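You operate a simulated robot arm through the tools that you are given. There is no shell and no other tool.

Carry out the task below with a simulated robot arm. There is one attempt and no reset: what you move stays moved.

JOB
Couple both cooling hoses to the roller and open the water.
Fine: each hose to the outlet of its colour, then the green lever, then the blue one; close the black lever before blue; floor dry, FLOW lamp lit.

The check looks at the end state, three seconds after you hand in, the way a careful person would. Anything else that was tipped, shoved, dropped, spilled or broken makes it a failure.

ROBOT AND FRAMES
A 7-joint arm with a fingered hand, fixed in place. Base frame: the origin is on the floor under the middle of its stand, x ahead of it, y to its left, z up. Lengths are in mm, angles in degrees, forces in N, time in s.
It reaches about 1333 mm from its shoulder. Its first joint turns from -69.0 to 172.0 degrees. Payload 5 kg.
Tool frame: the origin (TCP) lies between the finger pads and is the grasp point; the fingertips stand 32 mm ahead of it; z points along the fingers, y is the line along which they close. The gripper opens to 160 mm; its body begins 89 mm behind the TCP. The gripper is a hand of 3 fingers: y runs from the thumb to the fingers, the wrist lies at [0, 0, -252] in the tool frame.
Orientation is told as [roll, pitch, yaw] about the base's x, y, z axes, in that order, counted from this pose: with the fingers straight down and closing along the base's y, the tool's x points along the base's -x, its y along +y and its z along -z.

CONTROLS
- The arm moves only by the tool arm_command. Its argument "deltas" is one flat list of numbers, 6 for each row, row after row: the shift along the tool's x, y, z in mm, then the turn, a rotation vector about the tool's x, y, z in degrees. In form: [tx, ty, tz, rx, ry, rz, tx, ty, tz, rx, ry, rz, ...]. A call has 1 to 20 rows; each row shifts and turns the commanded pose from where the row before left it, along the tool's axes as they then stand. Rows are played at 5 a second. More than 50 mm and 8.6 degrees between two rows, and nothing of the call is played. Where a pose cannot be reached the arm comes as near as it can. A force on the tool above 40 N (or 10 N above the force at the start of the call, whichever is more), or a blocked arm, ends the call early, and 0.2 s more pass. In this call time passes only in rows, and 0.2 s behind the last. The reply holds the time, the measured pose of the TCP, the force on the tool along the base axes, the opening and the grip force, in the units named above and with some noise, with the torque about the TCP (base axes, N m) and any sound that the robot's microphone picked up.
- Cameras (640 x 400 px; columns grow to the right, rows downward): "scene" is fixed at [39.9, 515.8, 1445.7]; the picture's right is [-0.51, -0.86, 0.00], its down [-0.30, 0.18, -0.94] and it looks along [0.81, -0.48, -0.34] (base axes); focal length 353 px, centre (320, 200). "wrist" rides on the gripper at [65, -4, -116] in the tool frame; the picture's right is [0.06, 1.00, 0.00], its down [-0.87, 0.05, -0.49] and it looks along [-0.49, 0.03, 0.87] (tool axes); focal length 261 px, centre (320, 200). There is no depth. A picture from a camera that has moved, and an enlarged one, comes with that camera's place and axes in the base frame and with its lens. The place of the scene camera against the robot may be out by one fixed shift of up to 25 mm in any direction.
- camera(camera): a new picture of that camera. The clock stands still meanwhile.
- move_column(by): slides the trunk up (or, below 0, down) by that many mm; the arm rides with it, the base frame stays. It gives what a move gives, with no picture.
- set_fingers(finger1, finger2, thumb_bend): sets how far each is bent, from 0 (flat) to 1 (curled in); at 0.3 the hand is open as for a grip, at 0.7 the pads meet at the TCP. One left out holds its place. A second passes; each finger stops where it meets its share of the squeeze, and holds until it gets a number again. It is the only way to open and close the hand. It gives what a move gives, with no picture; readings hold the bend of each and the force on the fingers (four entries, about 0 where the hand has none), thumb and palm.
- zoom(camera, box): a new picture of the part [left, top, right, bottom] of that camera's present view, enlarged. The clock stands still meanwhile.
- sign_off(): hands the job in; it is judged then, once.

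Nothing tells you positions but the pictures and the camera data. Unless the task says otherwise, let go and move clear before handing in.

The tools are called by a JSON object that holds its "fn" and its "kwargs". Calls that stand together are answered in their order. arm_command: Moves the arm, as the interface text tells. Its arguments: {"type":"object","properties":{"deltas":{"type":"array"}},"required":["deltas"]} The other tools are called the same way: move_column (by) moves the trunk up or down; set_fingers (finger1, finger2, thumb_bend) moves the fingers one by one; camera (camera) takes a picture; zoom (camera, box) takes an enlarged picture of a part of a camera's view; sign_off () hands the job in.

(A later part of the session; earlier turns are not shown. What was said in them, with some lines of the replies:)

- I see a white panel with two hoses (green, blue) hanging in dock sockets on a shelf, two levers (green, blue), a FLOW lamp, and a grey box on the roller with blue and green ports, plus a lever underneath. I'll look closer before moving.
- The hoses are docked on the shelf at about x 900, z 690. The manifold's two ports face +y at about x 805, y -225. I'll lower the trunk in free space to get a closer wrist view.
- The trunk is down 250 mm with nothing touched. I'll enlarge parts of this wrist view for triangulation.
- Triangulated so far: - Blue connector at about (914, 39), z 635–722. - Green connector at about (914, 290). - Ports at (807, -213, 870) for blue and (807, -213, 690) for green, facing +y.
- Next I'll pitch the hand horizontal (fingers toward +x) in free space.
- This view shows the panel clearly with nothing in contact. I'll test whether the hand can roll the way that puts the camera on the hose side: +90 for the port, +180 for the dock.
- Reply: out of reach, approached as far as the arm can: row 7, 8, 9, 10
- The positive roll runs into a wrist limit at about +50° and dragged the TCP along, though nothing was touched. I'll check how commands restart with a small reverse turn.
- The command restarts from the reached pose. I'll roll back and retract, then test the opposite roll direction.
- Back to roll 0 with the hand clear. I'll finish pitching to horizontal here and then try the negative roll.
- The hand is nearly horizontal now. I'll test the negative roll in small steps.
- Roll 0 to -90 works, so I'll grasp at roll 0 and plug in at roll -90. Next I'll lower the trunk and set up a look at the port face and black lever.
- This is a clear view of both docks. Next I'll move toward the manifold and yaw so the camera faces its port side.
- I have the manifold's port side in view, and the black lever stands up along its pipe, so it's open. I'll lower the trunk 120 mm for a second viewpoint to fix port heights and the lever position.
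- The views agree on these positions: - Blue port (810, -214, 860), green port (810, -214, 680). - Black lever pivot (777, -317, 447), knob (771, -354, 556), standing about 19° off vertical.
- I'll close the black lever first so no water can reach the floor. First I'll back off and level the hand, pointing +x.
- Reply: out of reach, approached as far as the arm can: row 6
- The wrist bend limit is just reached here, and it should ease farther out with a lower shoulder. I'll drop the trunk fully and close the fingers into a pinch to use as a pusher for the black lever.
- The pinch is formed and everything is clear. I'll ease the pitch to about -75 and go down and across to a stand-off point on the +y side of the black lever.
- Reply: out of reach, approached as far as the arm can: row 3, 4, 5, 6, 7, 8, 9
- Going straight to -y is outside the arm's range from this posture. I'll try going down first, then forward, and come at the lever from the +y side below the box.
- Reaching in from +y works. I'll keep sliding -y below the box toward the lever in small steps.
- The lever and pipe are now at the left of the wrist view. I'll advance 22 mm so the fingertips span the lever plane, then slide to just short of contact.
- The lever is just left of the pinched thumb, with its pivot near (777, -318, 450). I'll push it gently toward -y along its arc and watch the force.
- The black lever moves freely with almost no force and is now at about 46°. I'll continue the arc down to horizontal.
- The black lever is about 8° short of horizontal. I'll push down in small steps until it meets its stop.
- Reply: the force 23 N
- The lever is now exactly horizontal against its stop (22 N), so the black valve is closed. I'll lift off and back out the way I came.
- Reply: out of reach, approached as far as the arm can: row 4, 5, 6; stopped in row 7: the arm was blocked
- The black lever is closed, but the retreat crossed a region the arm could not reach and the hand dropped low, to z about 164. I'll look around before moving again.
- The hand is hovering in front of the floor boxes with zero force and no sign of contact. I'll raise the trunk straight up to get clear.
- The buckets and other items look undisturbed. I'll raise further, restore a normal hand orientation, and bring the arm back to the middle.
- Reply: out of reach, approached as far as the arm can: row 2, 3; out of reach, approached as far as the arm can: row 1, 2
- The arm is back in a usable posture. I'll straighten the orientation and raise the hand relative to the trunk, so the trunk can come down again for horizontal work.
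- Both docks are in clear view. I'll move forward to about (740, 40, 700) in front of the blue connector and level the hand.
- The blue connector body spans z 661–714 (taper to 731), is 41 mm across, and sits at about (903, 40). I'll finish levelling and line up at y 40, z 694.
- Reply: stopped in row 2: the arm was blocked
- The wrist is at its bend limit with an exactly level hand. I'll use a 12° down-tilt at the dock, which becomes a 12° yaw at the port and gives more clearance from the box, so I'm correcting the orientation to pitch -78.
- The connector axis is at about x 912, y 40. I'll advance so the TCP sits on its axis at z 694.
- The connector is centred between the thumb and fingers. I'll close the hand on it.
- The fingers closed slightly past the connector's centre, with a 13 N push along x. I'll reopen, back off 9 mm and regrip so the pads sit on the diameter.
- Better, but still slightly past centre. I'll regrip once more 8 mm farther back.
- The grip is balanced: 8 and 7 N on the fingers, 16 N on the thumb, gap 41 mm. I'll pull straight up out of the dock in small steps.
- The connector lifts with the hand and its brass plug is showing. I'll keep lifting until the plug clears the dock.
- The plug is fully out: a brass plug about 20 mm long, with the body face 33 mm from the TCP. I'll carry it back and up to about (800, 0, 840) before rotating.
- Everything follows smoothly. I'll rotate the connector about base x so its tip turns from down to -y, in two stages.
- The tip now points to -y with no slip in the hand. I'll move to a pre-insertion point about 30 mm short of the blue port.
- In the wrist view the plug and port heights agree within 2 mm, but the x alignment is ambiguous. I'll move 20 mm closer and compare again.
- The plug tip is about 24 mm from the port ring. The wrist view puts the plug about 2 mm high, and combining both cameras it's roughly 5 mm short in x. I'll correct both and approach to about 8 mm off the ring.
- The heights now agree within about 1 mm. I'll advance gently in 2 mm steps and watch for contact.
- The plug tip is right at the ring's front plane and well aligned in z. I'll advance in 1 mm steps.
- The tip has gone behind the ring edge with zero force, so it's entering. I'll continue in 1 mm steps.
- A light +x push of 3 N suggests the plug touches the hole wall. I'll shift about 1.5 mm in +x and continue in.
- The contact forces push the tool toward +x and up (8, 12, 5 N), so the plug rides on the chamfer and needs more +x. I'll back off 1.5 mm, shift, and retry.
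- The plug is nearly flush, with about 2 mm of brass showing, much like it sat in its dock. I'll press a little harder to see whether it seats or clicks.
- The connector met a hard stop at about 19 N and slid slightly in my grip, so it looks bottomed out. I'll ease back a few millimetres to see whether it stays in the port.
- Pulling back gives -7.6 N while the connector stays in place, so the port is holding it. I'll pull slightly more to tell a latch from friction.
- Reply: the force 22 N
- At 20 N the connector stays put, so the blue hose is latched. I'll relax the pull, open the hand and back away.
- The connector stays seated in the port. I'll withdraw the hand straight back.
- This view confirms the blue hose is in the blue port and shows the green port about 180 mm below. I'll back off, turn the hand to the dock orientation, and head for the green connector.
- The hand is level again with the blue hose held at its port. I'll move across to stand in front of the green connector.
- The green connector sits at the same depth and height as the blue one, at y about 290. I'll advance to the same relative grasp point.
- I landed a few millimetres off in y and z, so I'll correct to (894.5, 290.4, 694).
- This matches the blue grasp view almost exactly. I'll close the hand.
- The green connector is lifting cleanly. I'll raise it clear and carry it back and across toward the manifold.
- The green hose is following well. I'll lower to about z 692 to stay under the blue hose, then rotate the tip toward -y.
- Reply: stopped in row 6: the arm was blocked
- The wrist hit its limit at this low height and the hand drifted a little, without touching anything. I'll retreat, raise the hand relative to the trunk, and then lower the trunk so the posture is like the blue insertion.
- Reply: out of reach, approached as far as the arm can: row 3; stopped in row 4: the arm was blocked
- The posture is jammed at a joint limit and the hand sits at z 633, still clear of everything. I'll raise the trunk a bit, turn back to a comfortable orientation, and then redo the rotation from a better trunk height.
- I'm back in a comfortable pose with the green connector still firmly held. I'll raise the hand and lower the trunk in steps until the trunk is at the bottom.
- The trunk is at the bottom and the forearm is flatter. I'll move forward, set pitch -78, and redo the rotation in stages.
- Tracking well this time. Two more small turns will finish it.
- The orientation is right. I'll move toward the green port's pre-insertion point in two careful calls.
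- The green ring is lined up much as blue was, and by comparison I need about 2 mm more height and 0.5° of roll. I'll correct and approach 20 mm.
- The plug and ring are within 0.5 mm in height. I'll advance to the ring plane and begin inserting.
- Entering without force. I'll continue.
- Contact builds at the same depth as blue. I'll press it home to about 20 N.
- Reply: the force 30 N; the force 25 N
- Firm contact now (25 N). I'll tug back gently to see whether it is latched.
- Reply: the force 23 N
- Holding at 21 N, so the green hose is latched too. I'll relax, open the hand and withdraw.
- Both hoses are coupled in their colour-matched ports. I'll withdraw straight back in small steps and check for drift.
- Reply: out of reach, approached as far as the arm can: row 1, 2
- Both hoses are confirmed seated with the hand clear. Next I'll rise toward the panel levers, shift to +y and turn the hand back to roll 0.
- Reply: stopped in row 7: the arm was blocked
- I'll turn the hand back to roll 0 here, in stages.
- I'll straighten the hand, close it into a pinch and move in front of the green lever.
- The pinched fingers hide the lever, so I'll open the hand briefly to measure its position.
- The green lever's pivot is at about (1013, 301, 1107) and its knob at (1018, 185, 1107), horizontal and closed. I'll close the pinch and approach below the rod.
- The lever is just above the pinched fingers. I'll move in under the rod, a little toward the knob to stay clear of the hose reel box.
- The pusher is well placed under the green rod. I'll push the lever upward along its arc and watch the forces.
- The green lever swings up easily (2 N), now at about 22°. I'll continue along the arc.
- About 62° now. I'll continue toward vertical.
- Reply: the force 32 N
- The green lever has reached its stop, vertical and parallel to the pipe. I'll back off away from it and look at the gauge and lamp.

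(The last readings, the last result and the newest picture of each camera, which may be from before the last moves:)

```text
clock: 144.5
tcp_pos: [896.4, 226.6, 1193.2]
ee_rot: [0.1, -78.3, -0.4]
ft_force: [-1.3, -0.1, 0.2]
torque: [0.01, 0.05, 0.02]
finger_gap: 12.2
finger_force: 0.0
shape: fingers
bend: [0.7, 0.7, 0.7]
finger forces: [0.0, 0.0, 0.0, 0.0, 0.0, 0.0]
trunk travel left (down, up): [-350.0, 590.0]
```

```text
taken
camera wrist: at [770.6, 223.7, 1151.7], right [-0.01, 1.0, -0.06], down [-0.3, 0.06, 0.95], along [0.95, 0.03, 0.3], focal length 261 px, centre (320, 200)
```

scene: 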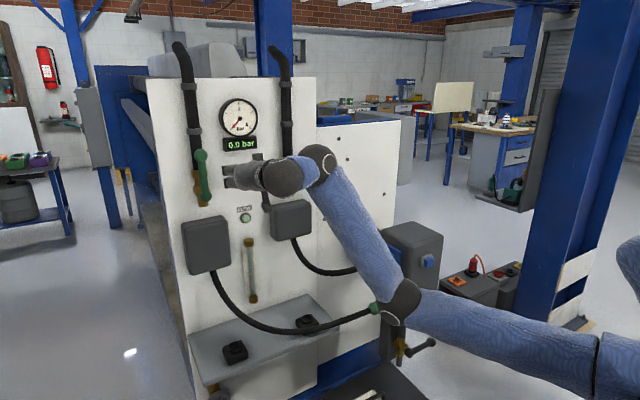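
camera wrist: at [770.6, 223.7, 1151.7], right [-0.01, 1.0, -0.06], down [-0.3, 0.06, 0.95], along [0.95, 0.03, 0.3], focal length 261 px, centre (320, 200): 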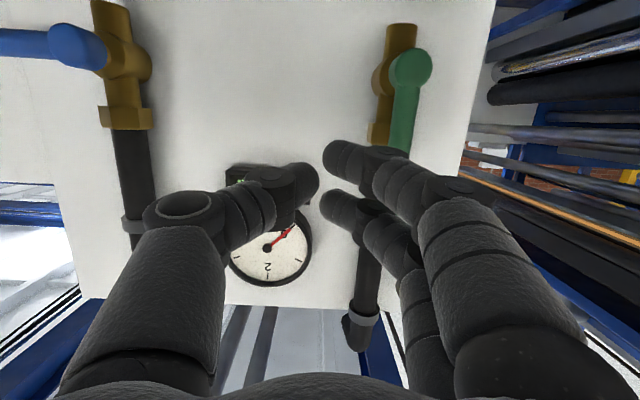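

The green lever is vertical. The arm's elbow has swung low in front of the manifold, though, so I'll check nothing there was touched.

{"fn": "zoom", "kwargs": {"camera": "scene", "box": [320, 200, 480, 380]}}

{"fn": "zoom", "kwargs": {"camera": "scene", "box": [160, 80, 340, 240]}}

```text
2.22 times, centred on (400, 290) of scene
camera zoom: at [39.9, 515.8, 1445.7], right [-0.51, -0.86, 0.0], down [-0.3, 0.18, -0.94], along [0.81, -0.48, -0.34], focal length 784 px, centre (142, 0)
```

zoom: 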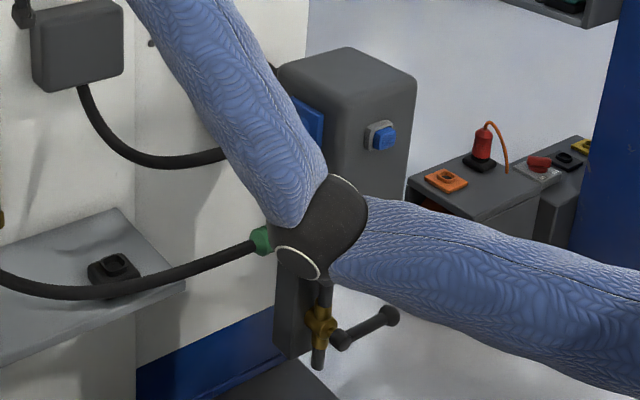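

```text
2.50 times, centred on (250, 160) of scene
camera zoom: at [39.9, 515.8, 1445.7], right [-0.51, -0.86, 0.0], down [-0.3, 0.18, -0.94], along [0.81, -0.48, -0.34], focal length 882 px, centre (495, 300)
```

zoom: 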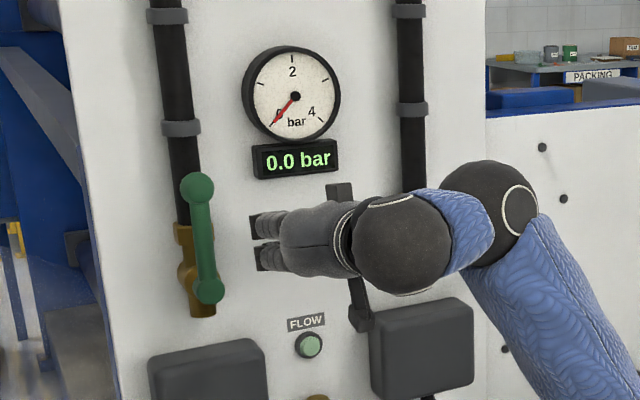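

Everything is intact, but the elbow hangs low near the manifold. I'll retreat the hand away from the panel and lower it step by step, watching the elbow, so it's safely up before the blue lever.

{"fn": "arm_command", "kwargs": {"deltas": [20, 5, -30, 0, 0, 0, 20, 5, -30, 0, 0, 0]}}

{"fn": "camera", "kwargs": {"camera": "scene"}}

```text
clock: 145.1
tcp_pos: [832.5, 239.2, 1164.5]
ee_rot: [-0.1, -78.1, -0.1]
ft_force: [0.6, -0.5, 0.4]
torque: [0.04, -0.01, 0.0]
finger_gap: 12.3
finger_force: 0.1
shape: fingers
bend: [0.7, 0.7, 0.7]
finger forces: [0.1, 0.0, 0.1, 0.1, 0.0, 0.0]
trunk travel left (down, up): [-350.0, 590.0]
```

```text
taken
```

scene: 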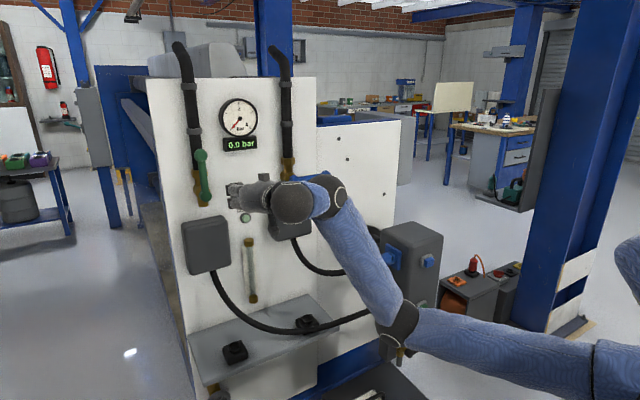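

{"fn": "move_column", "kwargs": {"by": 200}}

{"fn": "arm_command", "kwargs": {"deltas": [30, 0, -25, 0, 0, 0, 30, 0, -25, 0, 0, 0, 30, 0, -25, 0, 0, 0]}}

{"fn": "camera", "kwargs": {"camera": "scene"}}

```text
clock: 147.3
tcp_pos: [832.4, 239.5, 1363.8]
ee_rot: [0.1, -78.2, -0.3]
ft_force: [-0.1, 0.1, -0.8]
torque: [0.0, -0.03, -0.01]
finger_gap: 12.4
finger_force: 0.1
shape: fingers
bend: [0.7, 0.7, 0.7]
finger forces: [0.0, 0.0, 0.1, 0.0, 0.1, 0.0]
trunk travel left (down, up): [-550.0, 390.0]
```

```text
clock: 148.1
tcp_pos: [740.0, 239.4, 1292.6]
ee_rot: [-1.6, -78.3, 1.4]
ft_force: [0.1, -0.2, -0.2]
torque: [0.02, -0.03, -0.01]
finger_gap: 12.3
finger_force: 0.1
shape: fingers
bend: [0.7, 0.7, 0.7]
finger forces: [0.1, 0.0, 0.0, 0.0, 0.0, 0.0]
trunk travel left (down, up): [-550.0, 390.0]
```

```text
taken
```

scene: 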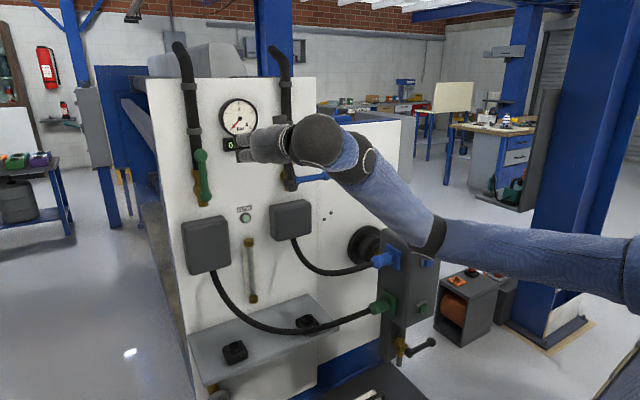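

{"fn": "arm_command", "kwargs": {"deltas": [30, 0, 0, 0, 0, 0, 30, 0, 0, 0, 0, 0, 30, 0, 0, 0, 0, 0]}}

{"fn": "camera", "kwargs": {"camera": "scene"}}

```text
clock: 148.9
tcp_pos: [722.1, 240.4, 1202.2]
ee_rot: [0.1, -78.1, -0.2]
ft_force: [-0.9, -0.5, -0.9]
torque: [-0.02, -0.05, -0.01]
finger_gap: 12.4
finger_force: 0.0
shape: fingers
bend: [0.7, 0.7, 0.7]
finger forces: [0.0, 0.0, 0.1, 0.0, 0.0, 0.1]
trunk travel left (down, up): [-550.0, 390.0]
```

```text
taken
```

scene: 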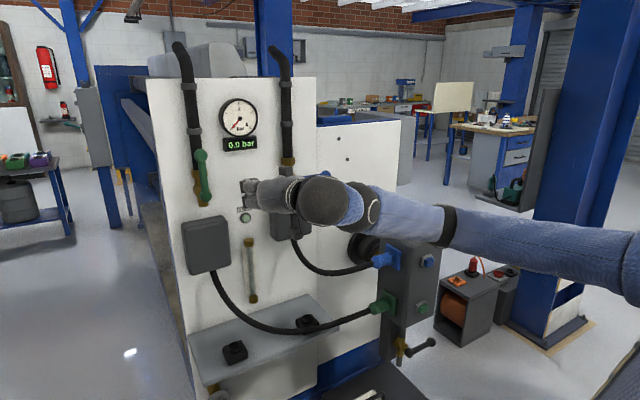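

With the hand lower relative to the shoulder, the elbow comes up again. I'll keep this trunk height and move across to look at the blue lever.

{"fn": "arm_command", "kwargs": {"deltas": [17.4, -33.8, 8.6, 0, 0, 0, 17.4, -33.8, 8.6, 0, 0, 0, 17.4, -33.8, 8.6, 0, 0, 0, 17.4, -33.8, 8.6, 0, 0, 0]}}

{"fn": "arm_command", "kwargs": {"deltas": [17.4, -33.8, 8.6, 0, 0, 0, 17.4, -33.8, 8.6, 0, 0, 0, 17.4, -33.8, 8.6, 0, 0, 0, 17.4, -33.8, 8.6, 0, 0, 0]}}

{"fn": "set_fingers", "kwargs": {"finger1": 0.3, "finger2": 0.3, "thumb_bend": 0.3}}

{"fn": "camera", "kwargs": {"camera": "wrist"}}

{"fn": "camera", "kwargs": {"camera": "scene"}}

```text
clock: 149.9
tcp_pos: [740.4, 105.5, 1127.9]
ee_rot: [0.3, -78.0, -0.4]
ft_force: [-1.1, 0.0, -0.1]
torque: [0.0, -0.02, 0.02]
finger_gap: 12.2
finger_force: 0.1
shape: fingers
bend: [0.7, 0.7, 0.7]
finger forces: [0.0, 0.0, 0.0, 0.1, 0.0, 0.0]
trunk travel left (down, up): [-550.0, 390.0]
```

```text
clock: 150.9
tcp_pos: [760.4, -30.8, 1053.1]
ee_rot: [-0.2, -78.1, -0.2]
ft_force: [0.2, -0.4, -0.1]
torque: [-0.01, 0.01, 0.01]
finger_gap: 12.1
finger_force: 0.0
shape: fingers
bend: [0.7, 0.7, 0.7]
finger forces: [0.0, 0.0, 0.0, 0.0, 0.0, 0.0]
trunk travel left (down, up): [-550.0, 390.0]
```

```text
clock: 151.9
tcp_pos: [759.4, -31.4, 1052.2]
ee_rot: [0.1, -78.1, -0.2]
ft_force: [-0.1, -0.2, 0.1]
torque: [-0.01, 0.02, -0.03]
finger_gap: 167.5
finger_force: 0.1
shape: fingers
bend: [0.3, 0.3, 0.3]
finger forces: [0.0, 0.1, 0.0, 0.0, 0.1, 0.0]
trunk travel left (down, up): [-550.0, 390.0]
```

```text
taken
camera wrist: at [634.1, -33.9, 1011.6], right [-0.01, 1.0, -0.06], down [-0.3, 0.06, 0.95], along [0.95, 0.03, 0.3], focal length 261 px, centre (320, 200)
```

wrist: 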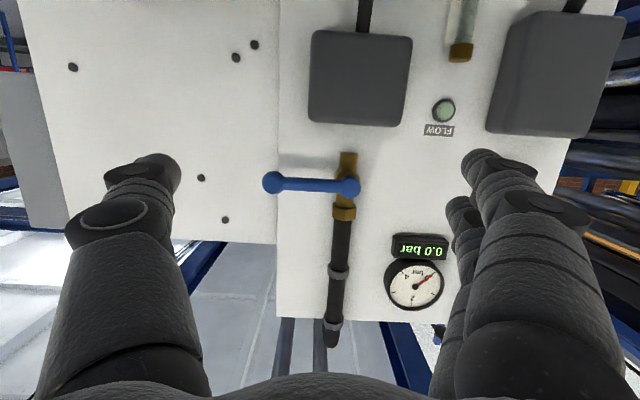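

```text
taken
```

scene: 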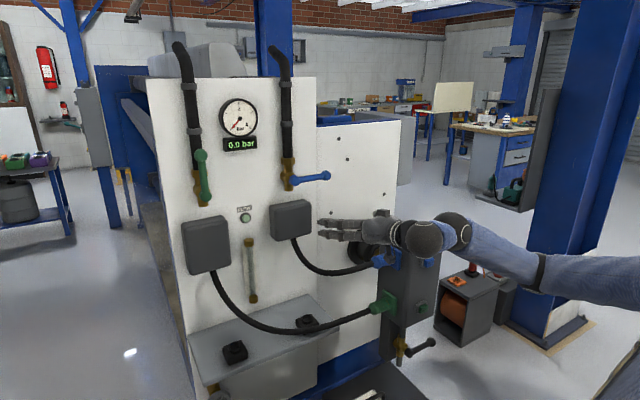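

The blue lever mirrors the green one: pivot (1013, 22, 1107), knob (1018, -93, 1108). Before pushing I'll raise the trunk 120 mm and lower the hand by the same, keeping the elbow high and clear of the manifold.

{"fn": "move_column", "kwargs": {"by": 120}}

{"fn": "arm_command", "kwargs": {"deltas": [29.3, 0, 6.2, 0, 0, 0, 29.3, 0, 6.2, 0, 0, 0, 29.3, 0, 6.2, 0, 0, 0, 29.3, 0, 6.2, 0, 0, 0]}}

{"fn": "set_fingers", "kwargs": {"finger1": 0.7, "finger2": 0.7, "thumb_bend": 0.7}}

{"fn": "camera", "kwargs": {"camera": "scene"}}

```text
clock: 153.4
tcp_pos: [759.7, -31.0, 1172.1]
ee_rot: [0.0, -78.0, -0.3]
ft_force: [-0.5, 0.4, -0.4]
torque: [0.03, -0.02, -0.05]
finger_gap: 167.3
finger_force: 0.1
shape: fingers
bend: [0.3, 0.3, 0.3]
finger forces: [0.0, 0.1, 0.0, 0.0, 0.0, 0.0]
trunk travel left (down, up): [-670.0, 270.0]
```

```text
clock: 154.4
tcp_pos: [760.1, -30.9, 1052.3]
ee_rot: [-0.3, -78.1, -0.2]
ft_force: [1.8, 0.6, 0.0]
torque: [0.0, -0.04, 0.0]
finger_gap: 167.7
finger_force: 0.0
shape: fingers
bend: [0.3, 0.3, 0.3]
finger forces: [0.0, 0.0, 0.1, 0.0, 0.0, 0.0]
trunk travel left (down, up): [-670.0, 270.0]
```

```text
clock: 155.4
tcp_pos: [761.2, -31.2, 1054.3]
ee_rot: [0.0, -78.1, -0.2]
ft_force: [-0.3, 0.0, -0.2]
torque: [0.06, -0.02, 0.0]
finger_gap: 12.8
finger_force: 0.1
shape: fingers
bend: [0.7, 0.7, 0.7]
finger forces: [0.1, 0.1, 0.0, 0.0, 0.0, 0.1]
trunk travel left (down, up): [-670.0, 270.0]
```

```text
taken
```

scene: 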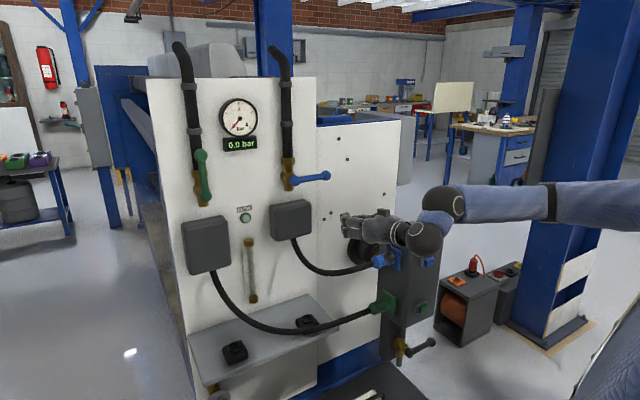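

The elbow is up and clear. I'll approach under the blue lever.

{"fn": "arm_command", "kwargs": {"deltas": [-5, -8, 34.3, 0, 0, 0, -5, -8, 34.3, 0, 0, 0, -5, -8, 34.3, 0, 0, 0, -5, -8, 34.3, 0, 0, 0, -5, -8, 34.3, 0, 0, 0]}}

{"fn": "camera", "kwargs": {"camera": "wrist"}}

{"fn": "camera", "kwargs": {"camera": "scene"}}

```text
clock: 156.6
tcp_pos: [932.6, -72.4, 1040.5]
ee_rot: [0.2, -78.0, -0.5]
ft_force: [1.0, 0.1, -0.6]
torque: [0.0, 0.0, 0.02]
finger_gap: 12.5
finger_force: 0.1
shape: fingers
bend: [0.7, 0.7, 0.7]
finger forces: [0.0, 0.0, 0.0, 0.0, 0.1, 0.0]
trunk travel left (down, up): [-670.0, 270.0]
```

```text
taken
camera wrist: at [807.7, -76.1, 999.4], right [-0.01, 1.0, -0.06], down [-0.3, 0.06, 0.95], along [0.95, 0.03, 0.3], focal length 261 px, centre (320, 200)
```

wrist: 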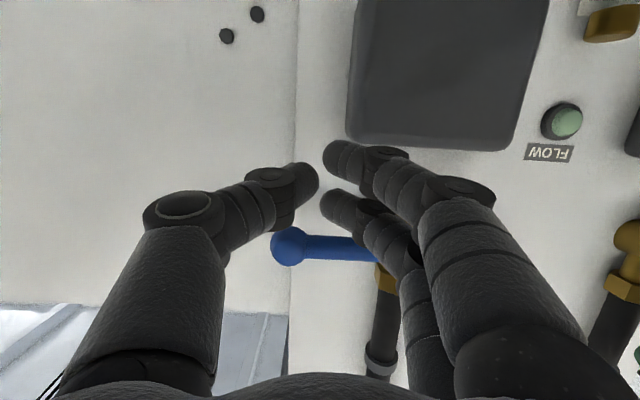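

```text
taken
```

scene: 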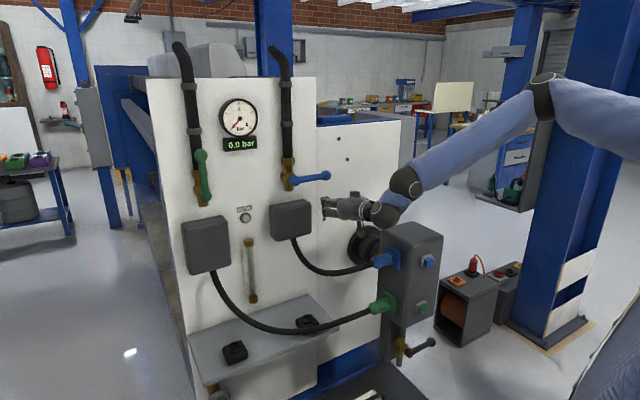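

This matches the green approach view. I'll move in under the rod.

{"fn": "arm_command", "kwargs": {"deltas": [-9.6, -1, 21, 0, 0, 0, -9.6, -1, 21, 0, 0, 0, -9.6, -1, 21, 0, 0, 0]}}

{"fn": "camera", "kwargs": {"camera": "wrist"}}

```text
clock: 157.4
tcp_pos: [1001.4, -75.9, 1057.4]
ee_rot: [0.3, -78.1, -0.7]
ft_force: [0.9, 0.4, -0.5]
torque: [0.03, 0.03, 0.01]
finger_gap: 12.7
finger_force: 0.1
shape: fingers
bend: [0.7, 0.7, 0.7]
finger forces: [0.0, 0.0, 0.0, 0.0, 0.0, 0.0]
trunk travel left (down, up): [-670.0, 270.0]
```

```text
taken
camera wrist: at [875.3, -79.2, 1016.9], right [-0.01, 1.0, -0.06], down [-0.3, 0.05, 0.95], along [0.95, 0.03, 0.3], focal length 261 px, centre (320, 200)
```

wrist: 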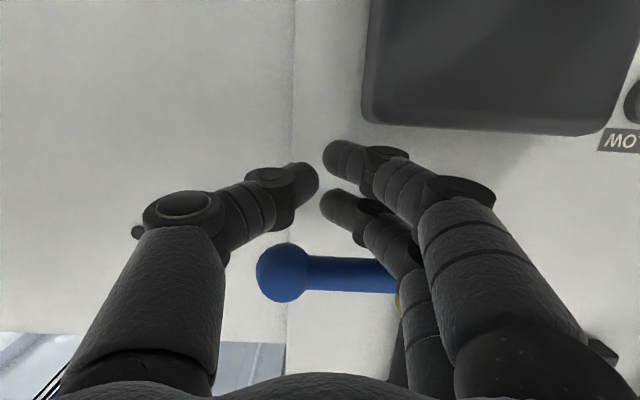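

Blue rod aligned the same way; both hoses latched, green open, black closed. I'll push the blue lever up along its arc.

{"fn": "arm_command", "kwargs": {"deltas": [-11.7, 1, -2.5, 0, 0, 0, -13.7, -4, -2.9, 0, 0, 0, -12.1, -2.6, -2.6, 0, 0, 0, -6.6, -0.2, -1.4, 0, 0, 0]}}

{"fn": "camera", "kwargs": {"camera": "scene"}}

```text
clock: 158.4
tcp_pos: [1000.8, -82.1, 1101.0]
ee_rot: [-0.1, -78.1, -0.2]
ft_force: [-1.4, -0.2, -1.9]
torque: [-0.09, 0.03, 0.08]
finger_gap: 12.8
finger_force: 0.9
shape: fingers
bend: [0.7, 0.7, 0.7]
finger forces: [0.1, 1.9, 0.1, 0.1, 0.0, 0.0]
trunk travel left (down, up): [-670.0, 270.0]
```

```text
taken
```

scene: 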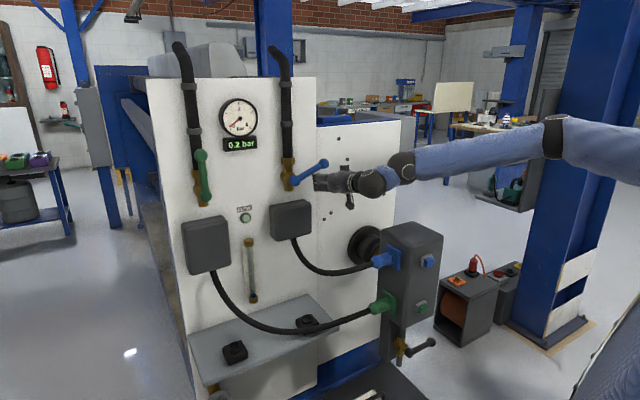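

The gauge reads 0.2 bar and rising. I'll continue the arc.

{"fn": "arm_command", "kwargs": {"deltas": [-13.7, -2, -2.9, 0, 0, 0, -12.7, 2.5, -2.7, 0, 0, 0, -12.7, 3.2, -2.7, 0, 0, 0, -12.7, 5.8, -2.7, 0, 0, 0, -11.7, 7, -2.5, 0, 0, 0]}}

{"fn": "camera", "kwargs": {"camera": "scene"}}

{"fn": "camera", "kwargs": {"camera": "wrist"}}

```text
clock: 159.6
tcp_pos: [1000.5, -63.9, 1166.8]
ee_rot: [0.0, -78.1, -0.4]
ft_force: [-1.2, -0.6, -1.3]
torque: [0.0, 0.0, -0.01]
finger_gap: 12.8
finger_force: 0.6
shape: fingers
bend: [0.7, 0.7, 0.7]
finger forces: [0.1, 0.9, 0.0, 0.1, 0.1, 0.0]
trunk travel left (down, up): [-670.0, 270.0]
```

```text
taken
```

scene: 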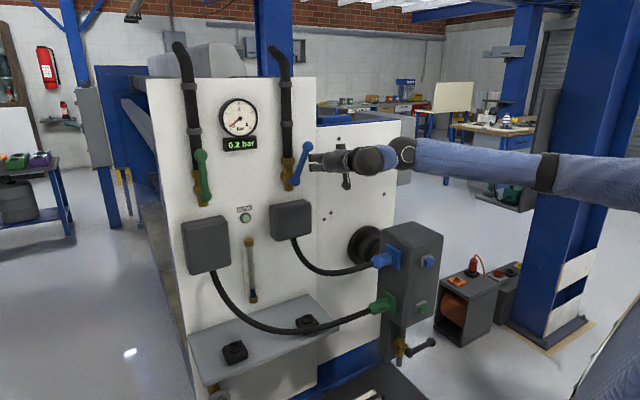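

```text
taken
camera wrist: at [873.9, -67.8, 1126.3], right [-0.01, 1.0, -0.06], down [-0.3, 0.06, 0.95], along [0.95, 0.03, 0.3], focal length 261 px, centre (320, 200)
```

wrist: 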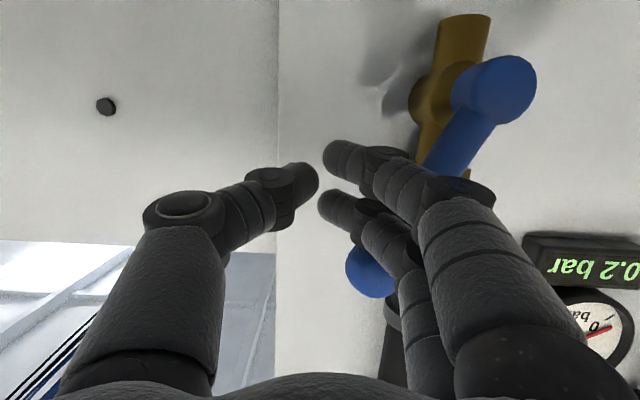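

{"fn": "arm_command", "kwargs": {"deltas": [-9.8, 9, -2.1, 0, 0, 0, -8.8, 10, -1.9, 0, 0, 0, -7.8, 11, -1.7, 0, 0, 0, -5.9, 10, -1.2, 0, 0, 0]}}

{"fn": "camera", "kwargs": {"camera": "scene"}}

{"fn": "zoom", "kwargs": {"camera": "scene", "box": [170, 90, 340, 310]}}

```text
clock: 160.6
tcp_pos: [1001.7, -28.2, 1198.3]
ee_rot: [-0.3, -78.0, -0.2]
ft_force: [-10.6, -11.7, -12.6]
torque: [-0.2, -0.14, 0.31]
finger_gap: 13.1
finger_force: 9.2
shape: fingers
bend: [0.7, 0.71, 0.7]
finger forces: [0.0, 19.7, 0.0, 0.0, 0.0, 0.1]
trunk travel left (down, up): [-670.0, 270.0]
```

```text
taken
```

scene: 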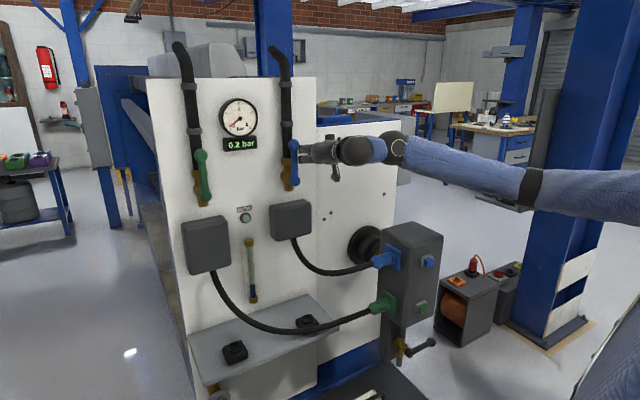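

```text
1.82 times, centred on (255, 200) of scene
camera zoom: at [39.9, 515.8, 1445.7], right [-0.51, -0.86, 0.0], down [-0.3, 0.18, -0.94], along [0.81, -0.48, -0.34], focal length 641 px, centre (438, 200)
```

zoom: 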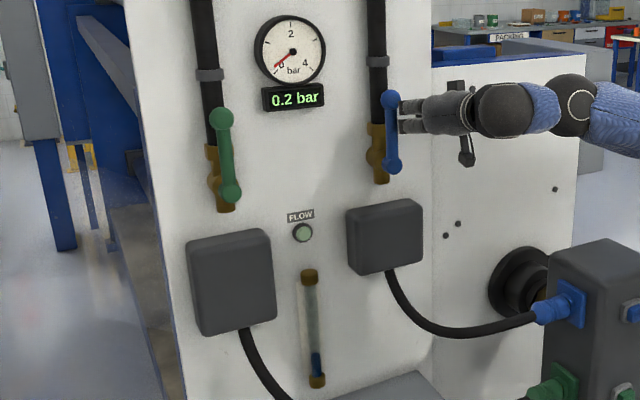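

The blue lever is vertical at its stop; pressure is 0.2 bar and the sight glass is filling. I'll back off and let it settle.

{"fn": "arm_command", "kwargs": {"deltas": [3, -12, 0.6, 0, 0, 0, 6, -18, 1, 0, 0, 0, 6.9, 0, -32.6, 0, 0, 0, 6.9, 0, -32.6, 0, 0, 0, 6.9, 0, -32.6, 0, 0, 0]}}

{"fn": "camera", "kwargs": {"camera": "scene"}}

{"fn": "zoom", "kwargs": {"camera": "scene", "box": [170, 90, 340, 310]}}

{"fn": "zoom", "kwargs": {"camera": "scene", "box": [340, 220, 500, 400]}}

```text
clock: 161.8
tcp_pos: [897.7, -54.3, 1193.3]
ee_rot: [0.1, -78.2, -0.4]
ft_force: [-0.3, 0.4, 0.2]
torque: [-0.01, 0.02, 0.0]
finger_gap: 12.8
finger_force: 0.1
shape: fingers
bend: [0.7, 0.7, 0.7]
finger forces: [0.0, 0.0, 0.1, 0.0, 0.0, 0.0]
trunk travel left (down, up): [-670.0, 270.0]
```

```text
taken
```

scene: 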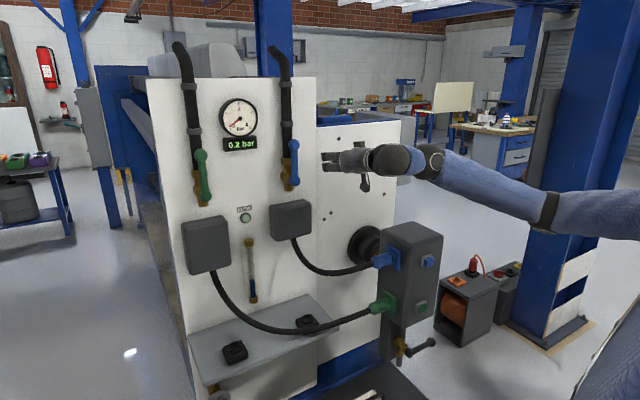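

```text
1.82 times, centred on (255, 200) of scene
camera zoom: at [39.9, 515.8, 1445.7], right [-0.51, -0.86, 0.0], down [-0.3, 0.18, -0.94], along [0.81, -0.48, -0.34], focal length 641 px, centre (438, 200)
```

zoom: 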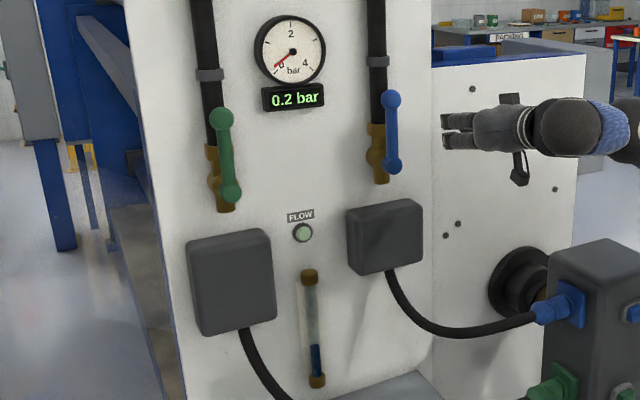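

```text
2.22 times, centred on (420, 310) of scene
camera zoom: at [39.9, 515.8, 1445.7], right [-0.51, -0.86, 0.0], down [-0.3, 0.18, -0.94], along [0.81, -0.48, -0.34], focal length 784 px, centre (98, -44)
```

zoom: 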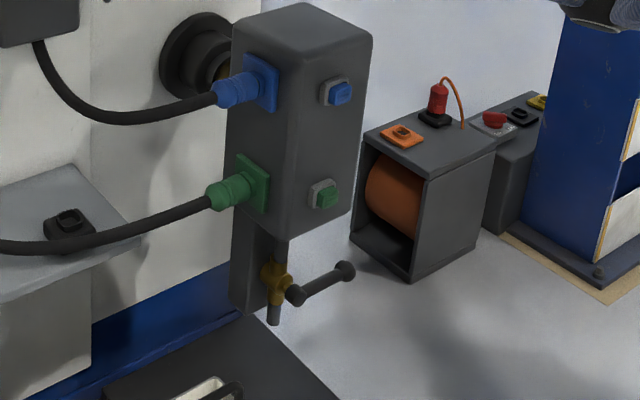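

The levers are set, the lines are dry so far, and the sight glass is slowly filling. I'll retreat the hand further and let a few seconds pass.

{"fn": "arm_command", "kwargs": {"deltas": [22.5, 10, -33.5, 0, 0, 0, 22.5, 10, -33.5, 0, 0, 0, 22.5, 10, -33.5, 0, 0, 0, 22.5, 10, -33.5, 0, 0, 0, 0, 0, 0, 0, 0, 0, 0, 0, 0, 0, 0, 0, 0, 0, 0, 0, 0, 0, 0, 0, 0, 0, 0, 0, 0, 0, 0, 0, 0, 0, 0, 0, 0, 0, 0, 0, 0, 0, 0, 0, 0, 0, 0, 0, 0, 0, 0, 0, 0, 0, 0, 0, 0, 0]}}

{"fn": "camera", "kwargs": {"camera": "scene"}}

{"fn": "zoom", "kwargs": {"camera": "scene", "box": [170, 90, 340, 310]}}

```text
clock: 164.6
tcp_pos: [749.9, -12.8, 1131.9]
ee_rot: [0.0, -78.1, -0.3]
ft_force: [0.6, -0.2, -0.7]
torque: [0.0, 0.03, -0.01]
finger_gap: 12.6
finger_force: 0.1
shape: fingers
bend: [0.7, 0.7, 0.7]
finger forces: [0.0, 0.0, 0.0, 0.0, 0.0, 0.1]
trunk travel left (down, up): [-670.0, 270.0]
```

```text
taken
```

scene: 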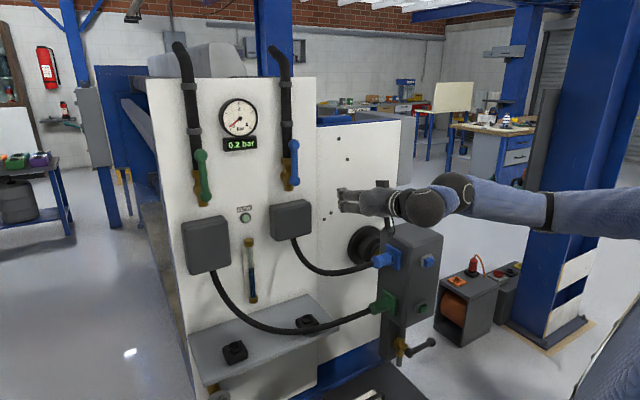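

```text
1.82 times, centred on (255, 200) of scene
camera zoom: at [39.9, 515.8, 1445.7], right [-0.51, -0.86, 0.0], down [-0.3, 0.18, -0.94], along [0.81, -0.48, -0.34], focal length 641 px, centre (438, 200)
```

zoom: 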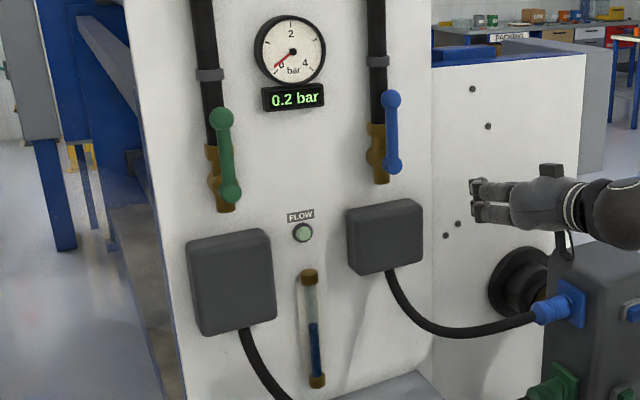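

The sight glass is over half full and still rising. I'll wait some more.

{"fn": "arm_command", "kwargs": {"deltas": [0, 0, 0, 0, 0, 0, 0, 0, 0, 0, 0, 0, 0, 0, 0, 0, 0, 0, 0, 0, 0, 0, 0, 0, 0, 0, 0, 0, 0, 0, 0, 0, 0, 0, 0, 0, 0, 0, 0, 0, 0, 0, 0, 0, 0, 0, 0, 0, 0, 0, 0, 0, 0, 0, 0, 0, 0, 0, 0, 0, 0, 0, 0, 0, 0, 0, 0, 0, 0, 0, 0, 0, 0, 0, 0, 0, 0, 0, 0, 0, 0, 0, 0, 0, 0, 0, 0, 0, 0, 0, 0, 0, 0, 0, 0, 0, 0, 0, 0, 0, 0, 0, 0, 0, 0, 0, 0, 0, 0, 0, 0, 0, 0, 0, 0, 0, 0, 0, 0, 0]}}

{"fn": "zoom", "kwargs": {"camera": "scene", "box": [170, 90, 340, 310]}}

```text
clock: 168.8
tcp_pos: [751.4, -11.7, 1131.0]
ee_rot: [0.0, -78.1, -0.3]
ft_force: [-0.2, 1.2, 0.2]
torque: [0.0, -0.01, -0.06]
finger_gap: 12.7
finger_force: 0.1
shape: fingers
bend: [0.7, 0.7, 0.7]
finger forces: [0.0, 0.0, 0.0, 0.1, 0.0, 0.1]
trunk travel left (down, up): [-670.0, 270.0]
```

```text
1.82 times, centred on (255, 200) of scene
camera zoom: at [39.9, 515.8, 1445.7], right [-0.51, -0.86, 0.0], down [-0.3, 0.18, -0.94], along [0.81, -0.48, -0.34], focal length 641 px, centre (438, 200)
```

zoom: 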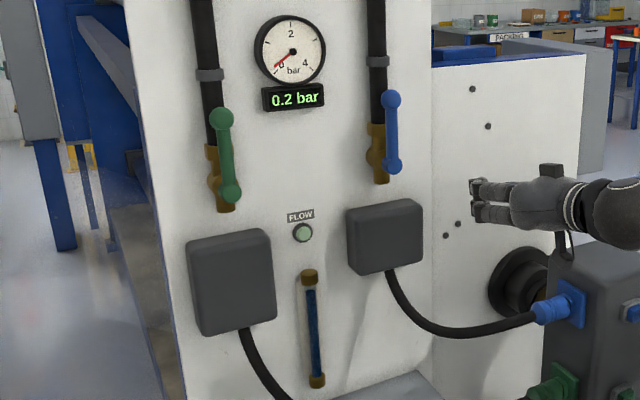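

The sight glass is nearly full. A few more seconds.

{"fn": "arm_command", "kwargs": {"deltas": [0, 0, 0, 0, 0, 0, 0, 0, 0, 0, 0, 0, 0, 0, 0, 0, 0, 0, 0, 0, 0, 0, 0, 0, 0, 0, 0, 0, 0, 0, 0, 0, 0, 0, 0, 0, 0, 0, 0, 0, 0, 0, 0, 0, 0, 0, 0, 0, 0, 0, 0, 0, 0, 0, 0, 0, 0, 0, 0, 0, 0, 0, 0, 0, 0, 0, 0, 0, 0, 0, 0, 0, 0, 0, 0, 0, 0, 0, 0, 0, 0, 0, 0, 0, 0, 0, 0, 0, 0, 0, 0, 0, 0, 0, 0, 0, 0, 0, 0, 0, 0, 0, 0, 0, 0, 0, 0, 0, 0, 0, 0, 0, 0, 0, 0, 0, 0, 0, 0, 0]}}

{"fn": "zoom", "kwargs": {"camera": "scene", "box": [170, 90, 340, 310]}}

{"fn": "camera", "kwargs": {"camera": "scene"}}

```text
clock: 173.0
tcp_pos: [750.2, -13.2, 1131.6]
ee_rot: [0.0, -78.1, -0.3]
ft_force: [-0.3, -0.4, -0.1]
torque: [-0.02, 0.0, -0.01]
finger_gap: 12.7
finger_force: 0.1
shape: fingers
bend: [0.7, 0.7, 0.7]
finger forces: [0.0, 0.0, 0.1, 0.0, 0.0, 0.1]
trunk travel left (down, up): [-670.0, 270.0]
```

```text
1.82 times, centred on (255, 200) of scene
camera zoom: at [39.9, 515.8, 1445.7], right [-0.51, -0.86, 0.0], down [-0.3, 0.18, -0.94], along [0.81, -0.48, -0.34], focal length 641 px, centre (438, 200)
```

zoom: 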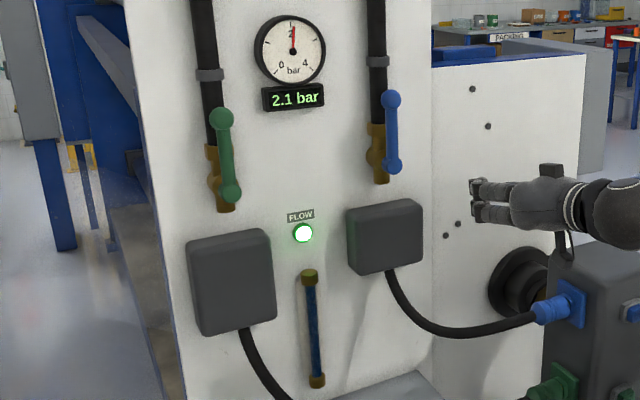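

```text
taken
```

scene: 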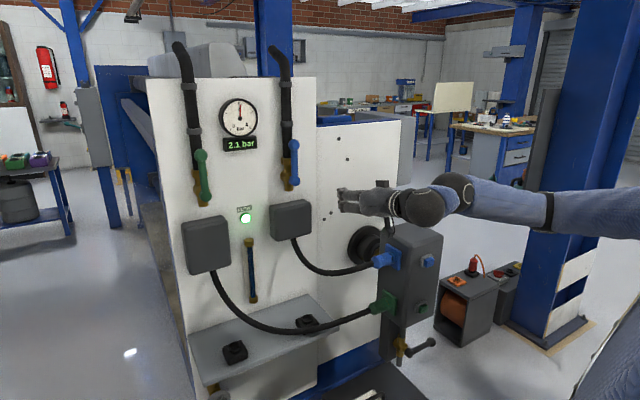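

The FLOW lamp is lit and the gauge reads 2.1 bar. I'll check the couplings, the black valve and the floor for leaks before handing in.

{"fn": "zoom", "kwargs": {"camera": "scene", "box": [360, 230, 450, 390]}}

{"fn": "zoom", "kwargs": {"camera": "scene", "box": [330, 320, 500, 400]}}

{"fn": "zoom", "kwargs": {"camera": "scene", "box": [0, 220, 240, 400]}}

{"fn": "camera", "kwargs": {"camera": "wrist"}}

```text
2.50 times, centred on (405, 310) of scene
camera zoom: at [39.9, 515.8, 1445.7], right [-0.51, -0.86, 0.0], down [-0.3, 0.18, -0.94], along [0.81, -0.48, -0.34], focal length 882 px, centre (108, -75)
```

zoom: 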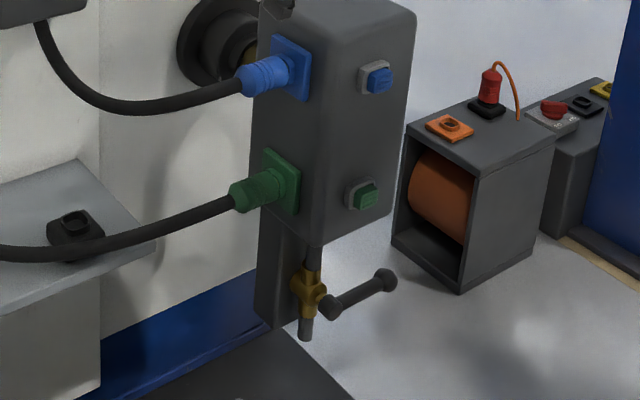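

```text
3.76 times, centred on (415, 360) of scene
camera zoom: at [39.9, 515.8, 1445.7], right [-0.51, -0.86, 0.0], down [-0.3, 0.18, -0.94], along [0.81, -0.48, -0.34], focal length 1328 px, centre (-38, -402)
```

zoom: 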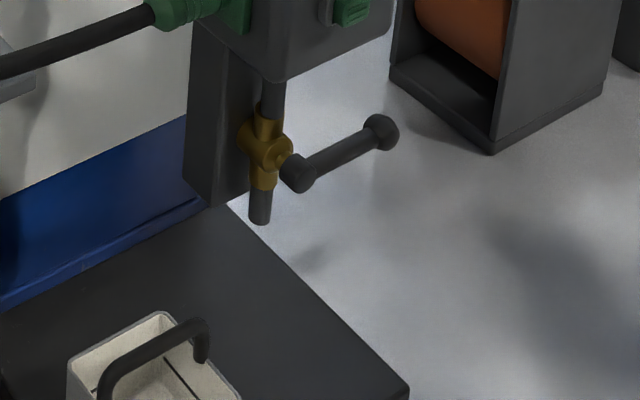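

```text
2.22 times, centred on (120, 310) of scene
camera zoom: at [39.9, 515.8, 1445.7], right [-0.51, -0.86, 0.0], down [-0.3, 0.18, -0.94], along [0.81, -0.48, -0.34], focal length 784 px, centre (764, -44)
```

zoom: 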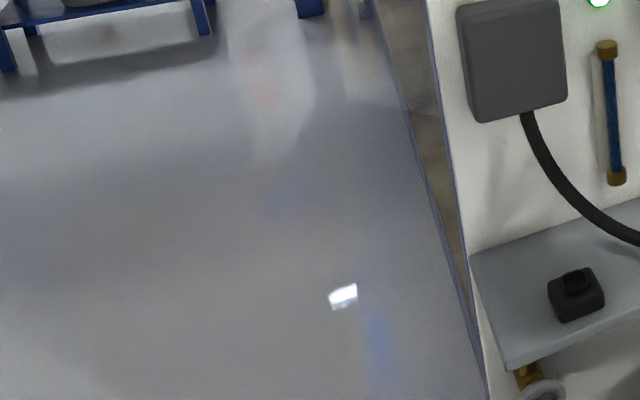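

```text
taken
camera wrist: at [624.6, -15.6, 1090.6], right [-0.01, 1.0, -0.06], down [-0.3, 0.06, 0.95], along [0.95, 0.03, 0.3], focal length 261 px, centre (320, 200)
```

wrist: 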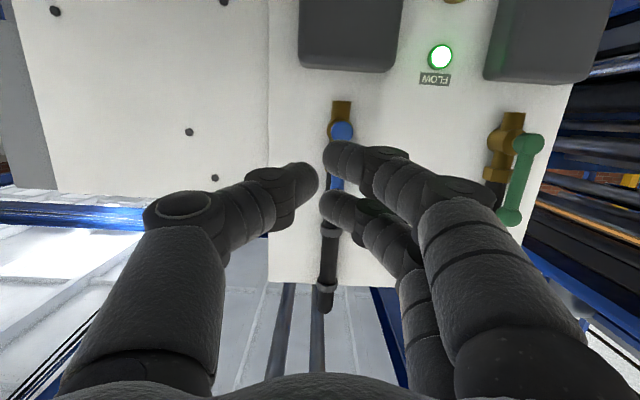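

All checks look good:
- **Hoses:** both are latched in the ports of their colour.
- **Levers:** green and blue are open (vertical) and black is closed (horizontal).
- **Water:** FLOW is lit at 2.1 bar, and no drips or puddles are visible.
- **Hand:** empty and clear of everything.

I'm handing in.

{"fn": "sign_off", "kwargs": {}}

```text
The job is handed in.
```

Both cooling hoses are coupled and the water is on. The FLOW lamp is lit and the gauge reads 2.1 bar.

- **Hoses:** blue is in the blue outlet and green in the green outlet. Each held when I pulled on it with about 20 N.
- **Levers:** I closed the black lever first, before any water was on. After coupling the hoses I opened green and then blue, each up to its stop.
- **Floor:** the scene camera shows no drips or puddles. The floor directly under the black valve's outlet pipe was not fully in view.
- **Surroundings:** the arm drifted off its intended path a few times at its reach limits, once dropping low near the floor boxes. The force readings stayed near zero, and nothing looked moved in the pictures I took afterwards.

The hand is empty and well clear of the panel and hoses.
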